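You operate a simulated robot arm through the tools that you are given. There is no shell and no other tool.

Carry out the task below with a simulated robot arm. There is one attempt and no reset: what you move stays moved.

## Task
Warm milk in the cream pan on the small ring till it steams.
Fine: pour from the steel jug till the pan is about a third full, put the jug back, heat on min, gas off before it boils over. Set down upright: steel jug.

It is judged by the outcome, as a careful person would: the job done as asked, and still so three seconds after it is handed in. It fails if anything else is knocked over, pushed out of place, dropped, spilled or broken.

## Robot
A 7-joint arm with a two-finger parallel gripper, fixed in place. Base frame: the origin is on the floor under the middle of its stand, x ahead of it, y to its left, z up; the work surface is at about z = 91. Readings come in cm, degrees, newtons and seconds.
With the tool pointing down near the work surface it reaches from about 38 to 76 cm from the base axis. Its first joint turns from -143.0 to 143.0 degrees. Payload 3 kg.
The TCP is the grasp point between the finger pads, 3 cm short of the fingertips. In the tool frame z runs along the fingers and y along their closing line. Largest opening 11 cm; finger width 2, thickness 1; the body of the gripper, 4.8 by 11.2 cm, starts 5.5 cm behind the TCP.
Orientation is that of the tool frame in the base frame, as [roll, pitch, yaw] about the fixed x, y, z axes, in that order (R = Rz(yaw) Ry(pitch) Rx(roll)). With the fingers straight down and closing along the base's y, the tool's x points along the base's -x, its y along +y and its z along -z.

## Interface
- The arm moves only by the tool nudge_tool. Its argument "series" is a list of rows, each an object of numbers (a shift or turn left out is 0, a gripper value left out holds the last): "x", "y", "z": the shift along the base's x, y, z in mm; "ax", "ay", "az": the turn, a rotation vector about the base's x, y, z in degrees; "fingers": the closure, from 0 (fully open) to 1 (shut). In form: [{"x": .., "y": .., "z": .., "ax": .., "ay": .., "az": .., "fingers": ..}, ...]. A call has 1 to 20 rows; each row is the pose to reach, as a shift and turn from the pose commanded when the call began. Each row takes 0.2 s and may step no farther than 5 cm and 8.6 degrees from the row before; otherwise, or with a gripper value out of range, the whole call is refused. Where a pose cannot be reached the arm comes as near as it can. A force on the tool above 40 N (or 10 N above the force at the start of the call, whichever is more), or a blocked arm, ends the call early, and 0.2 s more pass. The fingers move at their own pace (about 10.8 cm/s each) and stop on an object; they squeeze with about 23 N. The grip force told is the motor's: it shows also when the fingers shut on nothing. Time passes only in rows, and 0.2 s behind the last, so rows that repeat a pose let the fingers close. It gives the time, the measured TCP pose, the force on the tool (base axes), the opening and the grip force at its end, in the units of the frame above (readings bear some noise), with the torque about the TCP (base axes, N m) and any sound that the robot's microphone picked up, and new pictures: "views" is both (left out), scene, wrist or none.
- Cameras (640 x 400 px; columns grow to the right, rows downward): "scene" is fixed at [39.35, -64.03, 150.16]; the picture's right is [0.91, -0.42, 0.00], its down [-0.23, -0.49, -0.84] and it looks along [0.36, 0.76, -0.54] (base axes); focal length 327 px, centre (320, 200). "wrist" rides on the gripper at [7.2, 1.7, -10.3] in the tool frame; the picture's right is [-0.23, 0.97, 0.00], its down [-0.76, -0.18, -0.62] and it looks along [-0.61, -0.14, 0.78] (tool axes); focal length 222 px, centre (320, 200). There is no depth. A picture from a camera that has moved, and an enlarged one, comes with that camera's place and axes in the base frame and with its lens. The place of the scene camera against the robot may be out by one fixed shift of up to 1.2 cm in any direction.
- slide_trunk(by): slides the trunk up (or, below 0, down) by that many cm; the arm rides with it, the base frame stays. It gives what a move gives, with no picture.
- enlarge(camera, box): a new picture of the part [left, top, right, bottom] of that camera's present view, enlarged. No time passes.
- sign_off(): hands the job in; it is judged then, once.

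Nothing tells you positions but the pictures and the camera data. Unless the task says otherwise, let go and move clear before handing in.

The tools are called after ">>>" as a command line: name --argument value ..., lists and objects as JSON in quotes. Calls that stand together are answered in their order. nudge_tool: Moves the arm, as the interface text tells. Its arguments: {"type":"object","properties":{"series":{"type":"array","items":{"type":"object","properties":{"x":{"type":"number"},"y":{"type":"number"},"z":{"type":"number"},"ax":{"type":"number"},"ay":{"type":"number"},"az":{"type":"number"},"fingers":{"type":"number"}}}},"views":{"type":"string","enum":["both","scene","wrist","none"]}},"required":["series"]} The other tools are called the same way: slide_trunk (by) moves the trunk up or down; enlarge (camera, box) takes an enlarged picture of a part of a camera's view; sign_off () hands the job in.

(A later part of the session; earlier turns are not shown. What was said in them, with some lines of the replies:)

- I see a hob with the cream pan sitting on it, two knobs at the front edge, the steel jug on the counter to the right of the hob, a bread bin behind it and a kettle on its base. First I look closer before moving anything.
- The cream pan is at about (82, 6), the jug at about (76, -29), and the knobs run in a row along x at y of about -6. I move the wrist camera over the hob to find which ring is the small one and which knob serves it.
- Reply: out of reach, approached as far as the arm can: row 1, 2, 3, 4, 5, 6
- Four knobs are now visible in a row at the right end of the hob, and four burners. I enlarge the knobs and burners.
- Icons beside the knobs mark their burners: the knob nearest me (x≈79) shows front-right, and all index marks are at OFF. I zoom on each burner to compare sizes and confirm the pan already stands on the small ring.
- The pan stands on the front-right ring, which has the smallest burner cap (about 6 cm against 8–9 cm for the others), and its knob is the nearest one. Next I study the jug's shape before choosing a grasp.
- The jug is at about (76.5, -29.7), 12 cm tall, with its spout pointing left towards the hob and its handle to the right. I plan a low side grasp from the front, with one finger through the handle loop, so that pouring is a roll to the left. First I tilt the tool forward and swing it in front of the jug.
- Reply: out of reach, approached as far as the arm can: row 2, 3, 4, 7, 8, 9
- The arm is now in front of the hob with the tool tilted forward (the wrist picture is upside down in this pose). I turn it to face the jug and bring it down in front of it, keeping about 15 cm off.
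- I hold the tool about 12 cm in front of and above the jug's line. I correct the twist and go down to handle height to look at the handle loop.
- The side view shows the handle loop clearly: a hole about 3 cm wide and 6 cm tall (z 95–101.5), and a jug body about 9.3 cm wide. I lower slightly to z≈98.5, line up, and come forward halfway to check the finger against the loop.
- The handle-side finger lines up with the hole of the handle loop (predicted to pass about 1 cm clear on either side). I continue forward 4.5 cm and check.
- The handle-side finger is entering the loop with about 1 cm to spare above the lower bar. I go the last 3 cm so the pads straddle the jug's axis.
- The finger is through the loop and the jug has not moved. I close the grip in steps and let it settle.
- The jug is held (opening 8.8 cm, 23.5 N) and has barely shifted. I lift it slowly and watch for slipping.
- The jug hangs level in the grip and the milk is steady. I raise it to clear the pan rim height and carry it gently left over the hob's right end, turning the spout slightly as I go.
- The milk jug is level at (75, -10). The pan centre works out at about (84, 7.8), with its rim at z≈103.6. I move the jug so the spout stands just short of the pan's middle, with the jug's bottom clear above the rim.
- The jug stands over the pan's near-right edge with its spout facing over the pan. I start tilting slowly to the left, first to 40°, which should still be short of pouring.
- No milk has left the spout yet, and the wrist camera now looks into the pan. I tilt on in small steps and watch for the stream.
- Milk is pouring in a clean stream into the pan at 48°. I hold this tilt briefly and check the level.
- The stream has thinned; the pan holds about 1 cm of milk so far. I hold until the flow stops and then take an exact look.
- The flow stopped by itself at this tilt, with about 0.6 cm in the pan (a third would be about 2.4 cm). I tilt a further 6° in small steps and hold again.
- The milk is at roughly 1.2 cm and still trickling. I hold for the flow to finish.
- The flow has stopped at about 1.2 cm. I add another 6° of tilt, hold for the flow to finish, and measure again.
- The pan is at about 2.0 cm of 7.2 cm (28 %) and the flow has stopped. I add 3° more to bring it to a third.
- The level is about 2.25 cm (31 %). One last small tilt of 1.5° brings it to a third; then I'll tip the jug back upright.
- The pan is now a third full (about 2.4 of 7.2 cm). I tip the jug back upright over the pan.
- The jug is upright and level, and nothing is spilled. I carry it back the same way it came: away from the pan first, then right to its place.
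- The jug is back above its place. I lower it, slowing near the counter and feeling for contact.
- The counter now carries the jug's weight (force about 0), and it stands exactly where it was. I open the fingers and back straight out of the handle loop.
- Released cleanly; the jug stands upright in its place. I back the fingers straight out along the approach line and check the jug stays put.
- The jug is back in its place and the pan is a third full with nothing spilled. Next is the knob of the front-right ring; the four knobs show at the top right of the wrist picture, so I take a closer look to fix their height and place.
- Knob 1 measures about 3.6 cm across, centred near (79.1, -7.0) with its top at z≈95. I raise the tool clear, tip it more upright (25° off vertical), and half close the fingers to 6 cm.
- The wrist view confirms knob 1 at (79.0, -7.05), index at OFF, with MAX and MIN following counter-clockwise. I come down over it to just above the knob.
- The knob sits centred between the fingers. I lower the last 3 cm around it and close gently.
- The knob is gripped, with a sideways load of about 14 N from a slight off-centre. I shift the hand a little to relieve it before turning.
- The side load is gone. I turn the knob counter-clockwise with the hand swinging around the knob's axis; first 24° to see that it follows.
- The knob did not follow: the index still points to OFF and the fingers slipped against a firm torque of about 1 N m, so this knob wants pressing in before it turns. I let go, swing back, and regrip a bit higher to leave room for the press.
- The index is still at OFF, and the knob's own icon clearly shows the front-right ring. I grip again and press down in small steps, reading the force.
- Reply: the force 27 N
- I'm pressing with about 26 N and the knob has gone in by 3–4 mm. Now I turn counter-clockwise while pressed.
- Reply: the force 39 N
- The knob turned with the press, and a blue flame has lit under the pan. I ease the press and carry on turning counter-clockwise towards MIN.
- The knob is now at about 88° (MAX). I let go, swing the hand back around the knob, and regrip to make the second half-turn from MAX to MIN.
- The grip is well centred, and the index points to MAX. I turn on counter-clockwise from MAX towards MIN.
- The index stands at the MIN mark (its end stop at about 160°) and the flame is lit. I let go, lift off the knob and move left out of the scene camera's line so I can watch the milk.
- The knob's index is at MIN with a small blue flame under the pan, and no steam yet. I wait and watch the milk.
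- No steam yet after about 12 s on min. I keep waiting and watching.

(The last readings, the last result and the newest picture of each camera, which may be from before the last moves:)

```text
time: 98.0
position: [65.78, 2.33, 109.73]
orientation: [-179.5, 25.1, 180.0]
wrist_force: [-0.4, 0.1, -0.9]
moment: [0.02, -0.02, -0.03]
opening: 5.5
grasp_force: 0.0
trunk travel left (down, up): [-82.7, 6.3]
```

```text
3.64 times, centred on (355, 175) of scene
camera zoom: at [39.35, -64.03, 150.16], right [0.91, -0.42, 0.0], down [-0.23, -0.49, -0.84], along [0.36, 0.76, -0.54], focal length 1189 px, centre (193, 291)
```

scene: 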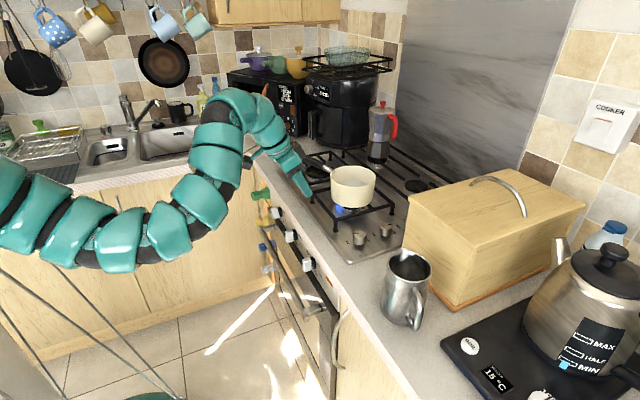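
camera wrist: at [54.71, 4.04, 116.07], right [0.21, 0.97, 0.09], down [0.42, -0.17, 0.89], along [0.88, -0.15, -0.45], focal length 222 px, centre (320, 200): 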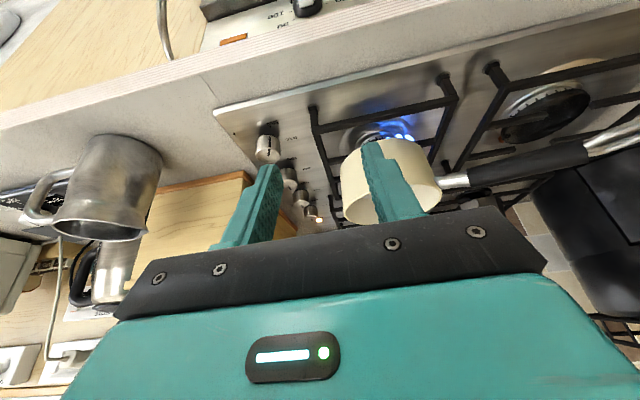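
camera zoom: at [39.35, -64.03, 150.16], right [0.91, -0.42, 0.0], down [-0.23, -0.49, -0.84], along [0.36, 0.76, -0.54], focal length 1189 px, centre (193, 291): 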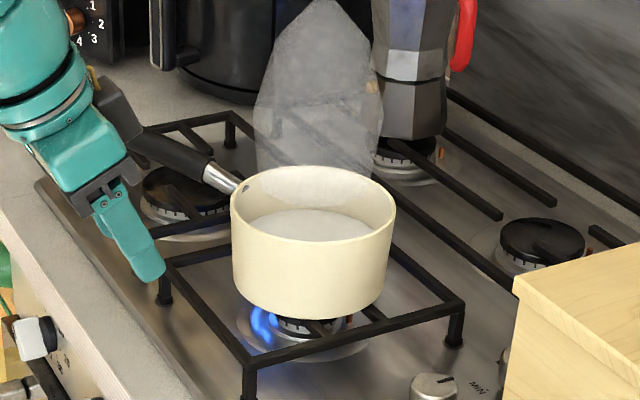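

Steam is rising and the milk has begun to swell slightly, so the gas goes off now. I go straight to the knob, grip it, and turn it clockwise.

>>> nudge_tool --series '[{"x": 34, "y": -34, "z": 0, "az": 8.5, "fingers": 0.5}, {"x": 68, "y": -64, "z": -5, "az": 17}, {"x": 98, "y": -85, "z": -25, "az": 25.5}, {"x": 118, "y": -96, "z": -60, "az": 34}, {"x": 125, "y": -100, "z": -98, "az": 42.5}, {"x": 125.2, "y": -100.3, "z": -127, "az": 45}, {"x": 125.2, "y": -100.3, "z": -133, "az": 45, "fingers": 0.64}, {"x": 125.2, "y": -100.3, "z": -133, "az": 45, "fingers": 1}, {"x": 125.2, "y": -100.3, "z": -133, "az": 45, "fingers": 1}, {"x": 124.1, "y": -99.1, "z": -133, "az": 36.5}, {"x": 123.3, "y": -97.7, "z": -133, "az": 28}, {"x": 122.6, "y": -96.2, "z": -133, "az": 19.5}, {"x": 122.2, "y": -94.6, "z": -133, "az": 11}, {"x": 122.0, "y": -93.0, "z": -133, "az": 2.5}, {"x": 122.0, "y": -91.4, "z": -133, "az": -6}, {"x": 122.3, "y": -89.8, "z": -133, "az": -14.5}, {"x": 122.9, "y": -88.2, "z": -133, "az": -23}, {"x": 123.6, "y": -86.8, "z": -133, "az": -31.5}, {"x": 124.6, "y": -85.4, "z": -133, "az": -40}]' --views "both"

>>> enlarge --camera "scene" --box '[310, 120, 400, 230]'

>>> enlarge --camera "wrist" --box '[220, 80, 420, 220]'

```text
time: 102.0
position: [78.46, -6.4, 96.67]
orientation: [-179.5, 25.1, 139.8]
wrist_force: [3.0, -4.4, 3.1]
moment: [-0.42, -0.02, 0.0]
opening: 3.47
grasp_force: 44.9
trunk travel left (down, up): [-82.7, 6.3]
camera wrist: at [71.02, 2.0, 102.92], right [0.79, 0.61, 0.09], down [0.21, -0.4, 0.89], along [0.58, -0.68, -0.45], focal length 222 px, centre (320, 200)
```

scene: 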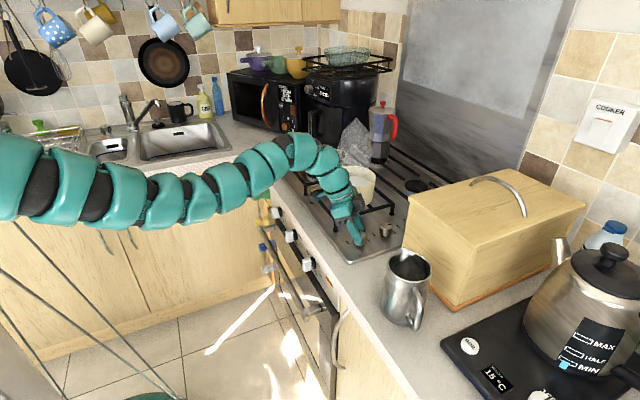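
wrist: 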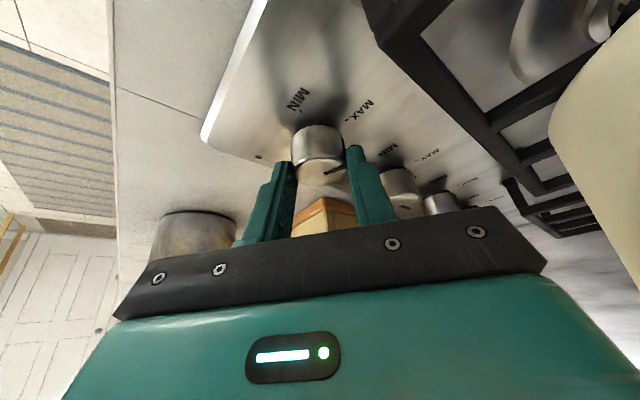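

```text
3.64 times, centred on (355, 175) of scene
camera zoom: at [39.35, -64.03, 150.16], right [0.91, -0.42, 0.0], down [-0.23, -0.49, -0.84], along [0.36, 0.76, -0.54], focal length 1189 px, centre (193, 291)
```

zoom: 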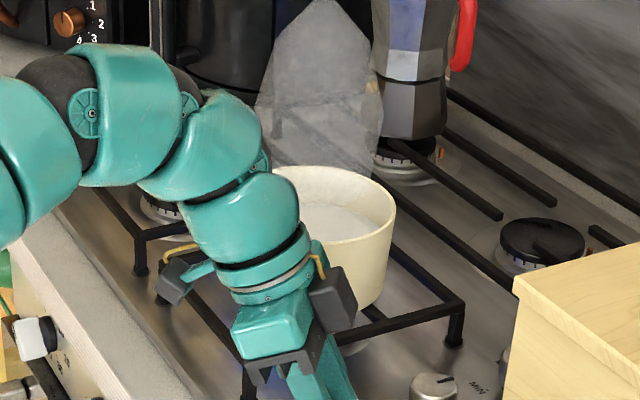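

```text
2.86 times, centred on (320, 150) of wrist
camera zoom: at [71.02, 2.0, 102.92], right [0.79, 0.61, 0.09], down [0.21, -0.4, 0.89], along [0.58, -0.68, -0.45], focal length 635 px, centre (320, 343)
```

zoom: 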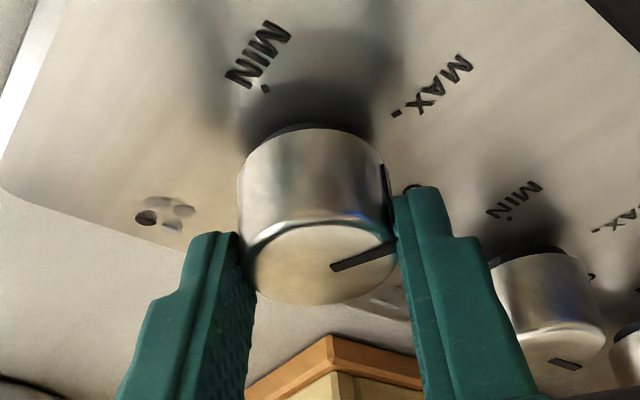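

The knob has come back past MAX and the milk is still well below the rim. I regrip at once and finish the turn to OFF.

>>> nudge_tool --series '[{"fingers": 0.5}, {"az": 8.5, "x": -1.0, "y": -1.3, "fingers": 0.5}, {"az": 17, "x": -1.7, "y": -2.8}, {"az": 25.5, "x": -2.2, "y": -4.3}, {"az": 34, "x": -2.5, "y": -5.9}, {"az": 42.5, "x": -2.6, "y": -7.6}, {"az": 51, "x": -2.4, "y": -9.2}, {"az": 59.5, "x": -1.9, "y": -10.7}, {"az": 68, "x": -1.3, "y": -12.2}, {"az": 76.5, "x": -0.4, "y": -13.6}, {"az": 76.5, "x": -0.4, "y": -13.6, "fingers": 0.66}, {"az": 76.5, "x": -0.4, "y": -13.6, "fingers": 1}, {"az": 76.5, "x": -0.4, "y": -13.6, "fingers": 1}, {"az": 68, "x": -1.3, "y": -12.2}, {"az": 59.5, "x": -1.9, "y": -10.7}, {"az": 51, "x": -2.4, "y": -9.2}, {"az": 42.5, "x": -2.6, "y": -7.6}, {"az": 34, "x": -2.5, "y": -5.9}, {"az": 25.5, "x": -2.2, "y": -4.3}, {"az": 17, "x": -1.7, "y": -2.8}]' --views "both"

>>> enlarge --camera "wrist" --box '[220, 80, 420, 220]'

>>> enlarge --camera "scene" --box '[310, 120, 400, 230]'

```text
time: 106.2
position: [78.04, -6.61, 96.71]
orientation: [-179.4, 25.0, 157.0]
wrist_force: [-14.7, -1.6, -8.6]
moment: [0.25, 0.55, -0.07]
opening: 3.48
grasp_force: 44.7
trunk travel left (down, up): [-82.7, 6.3]
camera wrist: at [68.59, -0.64, 102.99], right [0.58, 0.81, 0.09], down [0.32, -0.32, 0.89], along [0.75, -0.48, -0.45], focal length 222 px, centre (320, 200)
```

scene: 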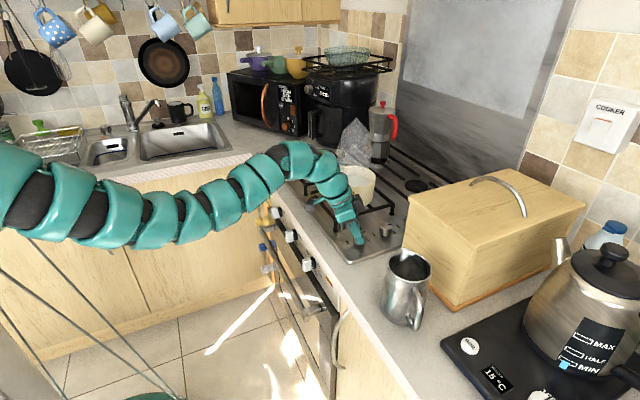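
wrist: 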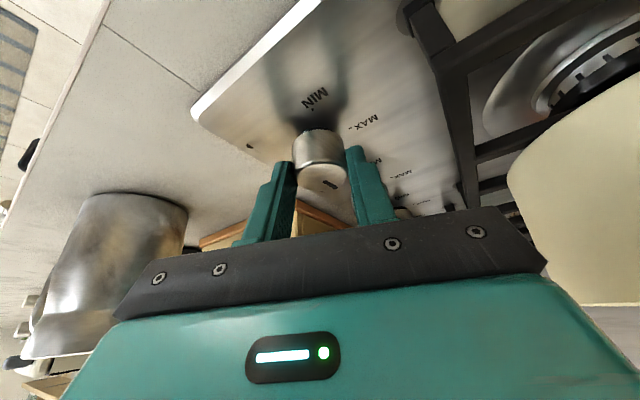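

```text
2.86 times, centred on (320, 150) of wrist
camera zoom: at [68.59, -0.64, 102.99], right [0.58, 0.81, 0.09], down [0.32, -0.32, 0.89], along [0.75, -0.48, -0.45], focal length 635 px, centre (320, 343)
```

zoom: 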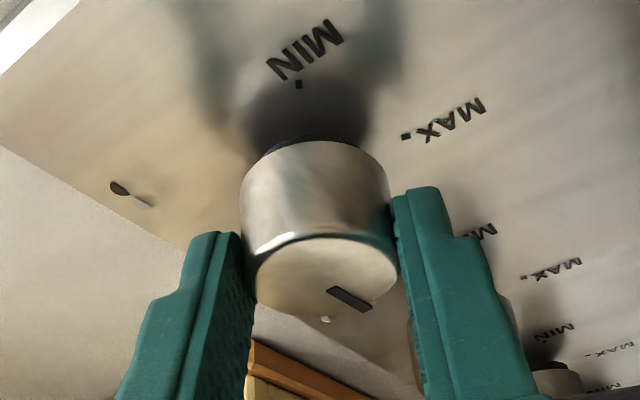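

```text
3.64 times, centred on (355, 175) of scene
camera zoom: at [39.35, -64.03, 150.16], right [0.91, -0.42, 0.0], down [-0.23, -0.49, -0.84], along [0.36, 0.76, -0.54], focal length 1189 px, centre (193, 291)
```

zoom: 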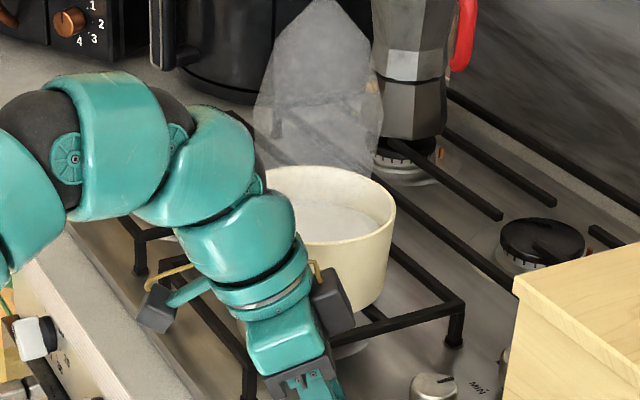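

The flame is out and the index is within about 10° of OFF. I turn the last bit to its stop.

>>> nudge_tool --series '[{"az": -6, "x": -1.2, "y": 1.0}, {"az": -12, "x": -0.6, "y": 2.0}, {"az": -16, "x": 0, "y": 2.7}]' --views "both"

>>> enlarge --camera "wrist" --box '[220, 80, 420, 220]'

>>> enlarge --camera "scene" --box '[310, 120, 400, 230]'

```text
time: 107.0
position: [78.15, -6.37, 96.66]
orientation: [-179.6, 25.0, 140.8]
wrist_force: [1.4, -3.7, -4.4]
moment: [0.06, 0.31, 0.94]
opening: 3.49
grasp_force: 45.3
trunk travel left (down, up): [-82.7, 6.3]
camera wrist: at [70.73, 1.94, 103.0], right [0.78, 0.62, 0.09], down [0.22, -0.4, 0.89], along [0.59, -0.67, -0.45], focal length 222 px, centre (320, 200)
```

scene: 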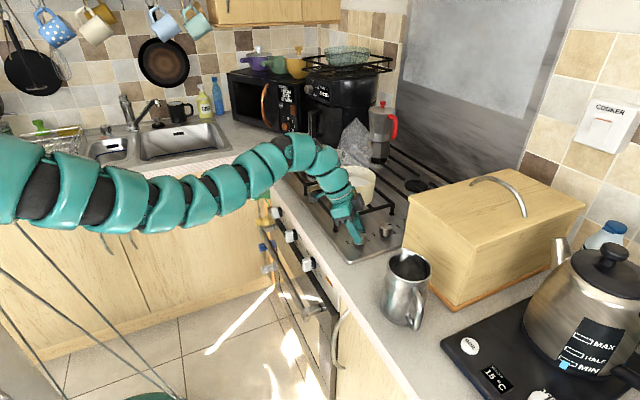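
wrist: 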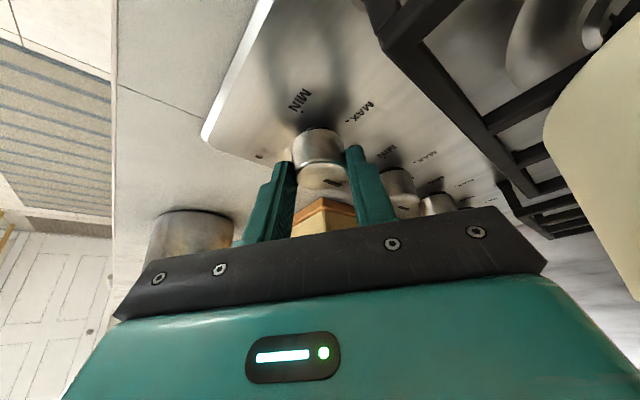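

```text
2.86 times, centred on (320, 150) of wrist
camera zoom: at [70.73, 1.94, 103.0], right [0.78, 0.62, 0.09], down [0.22, -0.4, 0.89], along [0.59, -0.67, -0.45], focal length 635 px, centre (320, 343)
```

zoom: 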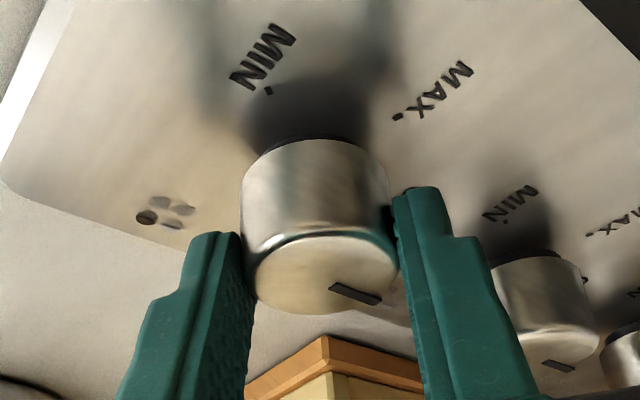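

```text
3.64 times, centred on (355, 175) of scene
camera zoom: at [39.35, -64.03, 150.16], right [0.91, -0.42, 0.0], down [-0.23, -0.49, -0.84], along [0.36, 0.76, -0.54], focal length 1189 px, centre (193, 291)
```

zoom: 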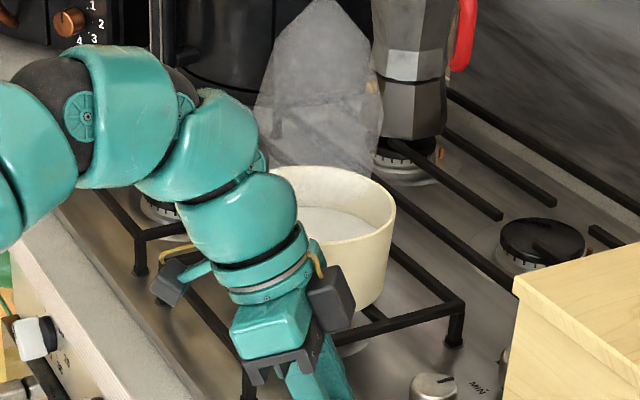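

The knob is at its OFF stop (index parallel with the untouched knobs), and the flame is out. I release, lift straight up and move clear.

>>> nudge_tool --series '[{"fingers": 0.5}, {"fingers": 0.5}, {"z": 15}, {"z": 40}, {"z": 75}, {"z": 105, "x": -15}, {"z": 125, "x": -45}, {"z": 130, "x": -80, "az": 8}, {"z": 130, "x": -115, "y": 20, "az": 16}, {"z": 130, "x": -125, "y": 50, "az": 24}, {"z": 130, "x": -125, "y": 80, "az": 32}]' --views "both"

>>> enlarge --camera "scene" --box '[310, 120, 400, 230]'

>>> enlarge --camera "scene" --box '[345, 220, 395, 255]'

```text
time: 109.4
position: [65.66, 1.77, 109.49]
orientation: [-179.6, 25.1, 173.1]
wrist_force: [0.5, 0.7, -0.2]
moment: [-0.01, 0.02, -0.01]
opening: 5.5
grasp_force: 0.0
trunk travel left (down, up): [-82.7, 6.3]
camera wrist: at [54.93, 4.87, 115.81], right [0.32, 0.94, 0.09], down [0.4, -0.22, 0.89], along [0.86, -0.25, -0.45], focal length 222 px, centre (320, 200)
```

scene: 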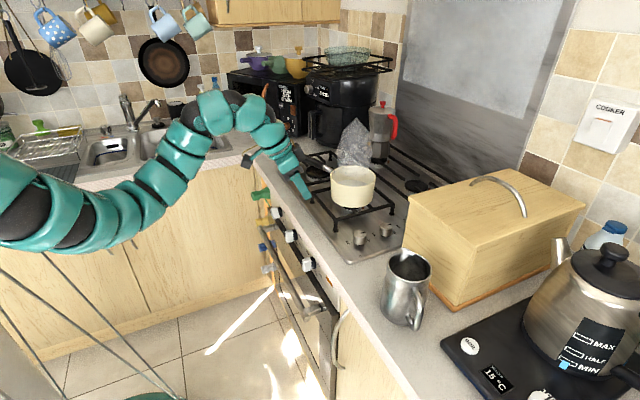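
wrist: 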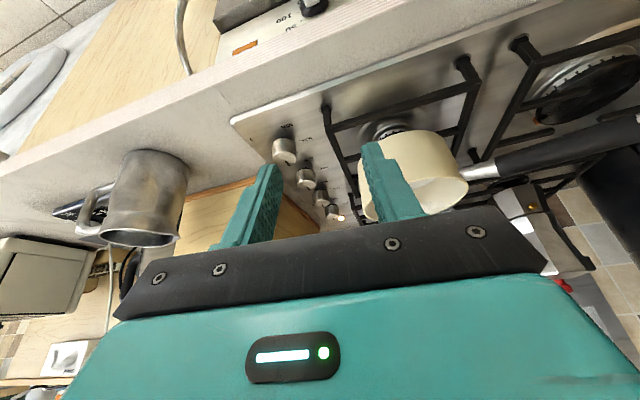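

```text
3.64 times, centred on (355, 175) of scene
camera zoom: at [39.35, -64.03, 150.16], right [0.91, -0.42, 0.0], down [-0.23, -0.49, -0.84], along [0.36, 0.76, -0.54], focal length 1189 px, centre (193, 291)
```

zoom: 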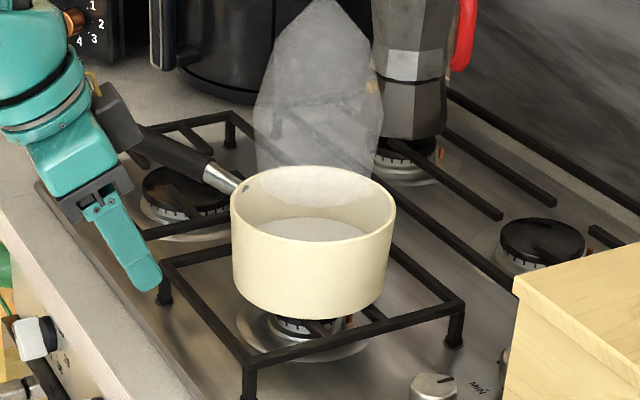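

```text
11.43 times, centred on (370, 238) of scene
camera zoom: at [39.35, -64.03, 150.16], right [0.91, -0.42, 0.0], down [-0.23, -0.49, -0.84], along [0.36, 0.76, -0.54], focal length 3738 px, centre (-251, -229)
```

zoom: 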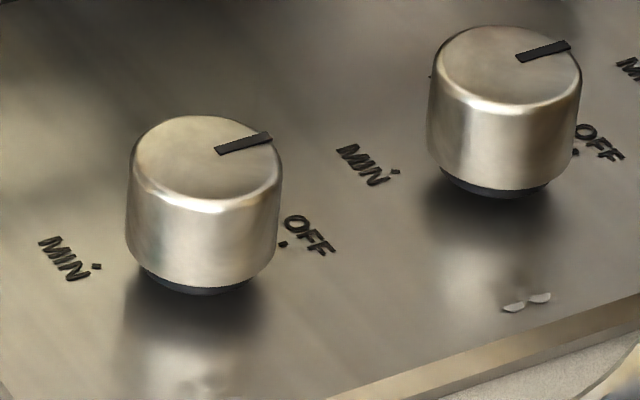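

The gas is off, the milk is steaming at a third of the pan, the jug stands upright in its place and nothing else has moved. I draw the hand a little further back before handing in.

>>> nudge_tool --series '[{"z": 25, "x": -10}, {"z": 50, "x": -20}, {"z": 70, "x": -30}, {"z": 70, "x": -30}]' --views "scene"

>>> enlarge --camera "scene" --box '[280, 120, 460, 340]'

```text
time: 110.4
position: [62.68, 1.75, 116.6]
orientation: [-179.5, 25.1, 173.0]
wrist_force: [-0.7, 0.2, -0.1]
moment: [0.0, -0.03, 0.0]
opening: 5.5
grasp_force: 0.1
trunk travel left (down, up): [-82.7, 6.3]
```

scene: 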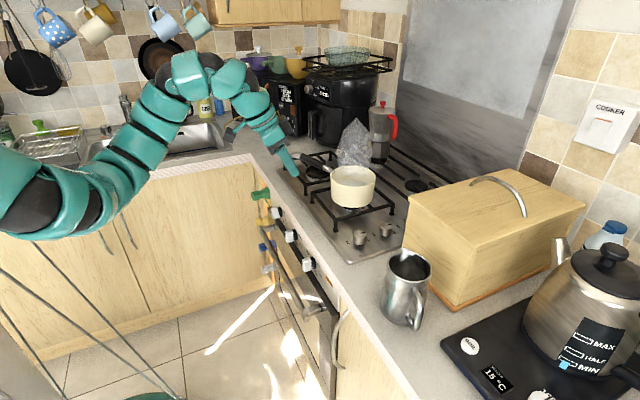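

```text
1.82 times, centred on (370, 230) of scene
camera zoom: at [39.35, -64.03, 150.16], right [0.91, -0.42, 0.0], down [-0.23, -0.49, -0.84], along [0.36, 0.76, -0.54], focal length 595 px, centre (229, 146)
```

zoom: 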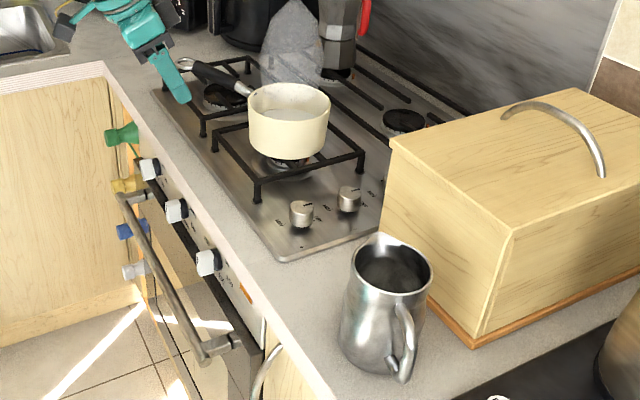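

The pan is steaming with the flame out and the knob at OFF. The jug stands upright where it was, and the arm is clear and empty, so I hand the job in.

>>> sign_off

```text
The job is handed in.
```

The milk is warmed and steaming in the cream pan on the small ring, about a third full (roughly 2.4 cm of the pan's 7.2 cm depth). The gas is off.

- **Pouring:** I poured from the steel jug in small steps and saw no spills. The jug is back upright where it stood.
- **Heating:** The knob has to be pressed in to turn, and it passes MAX on the way to MIN in both directions. The flame was on MAX for a few seconds each way while I changed grip; otherwise it stayed on min.
- **Turning off:** Steam showed about 25 seconds after it reached min. The milk had just begun to swell when I started turning the gas off. It stayed well below the rim and settled back.

Nothing else looked moved or knocked in the last pictures. The gripper is empty and clear of the hob.
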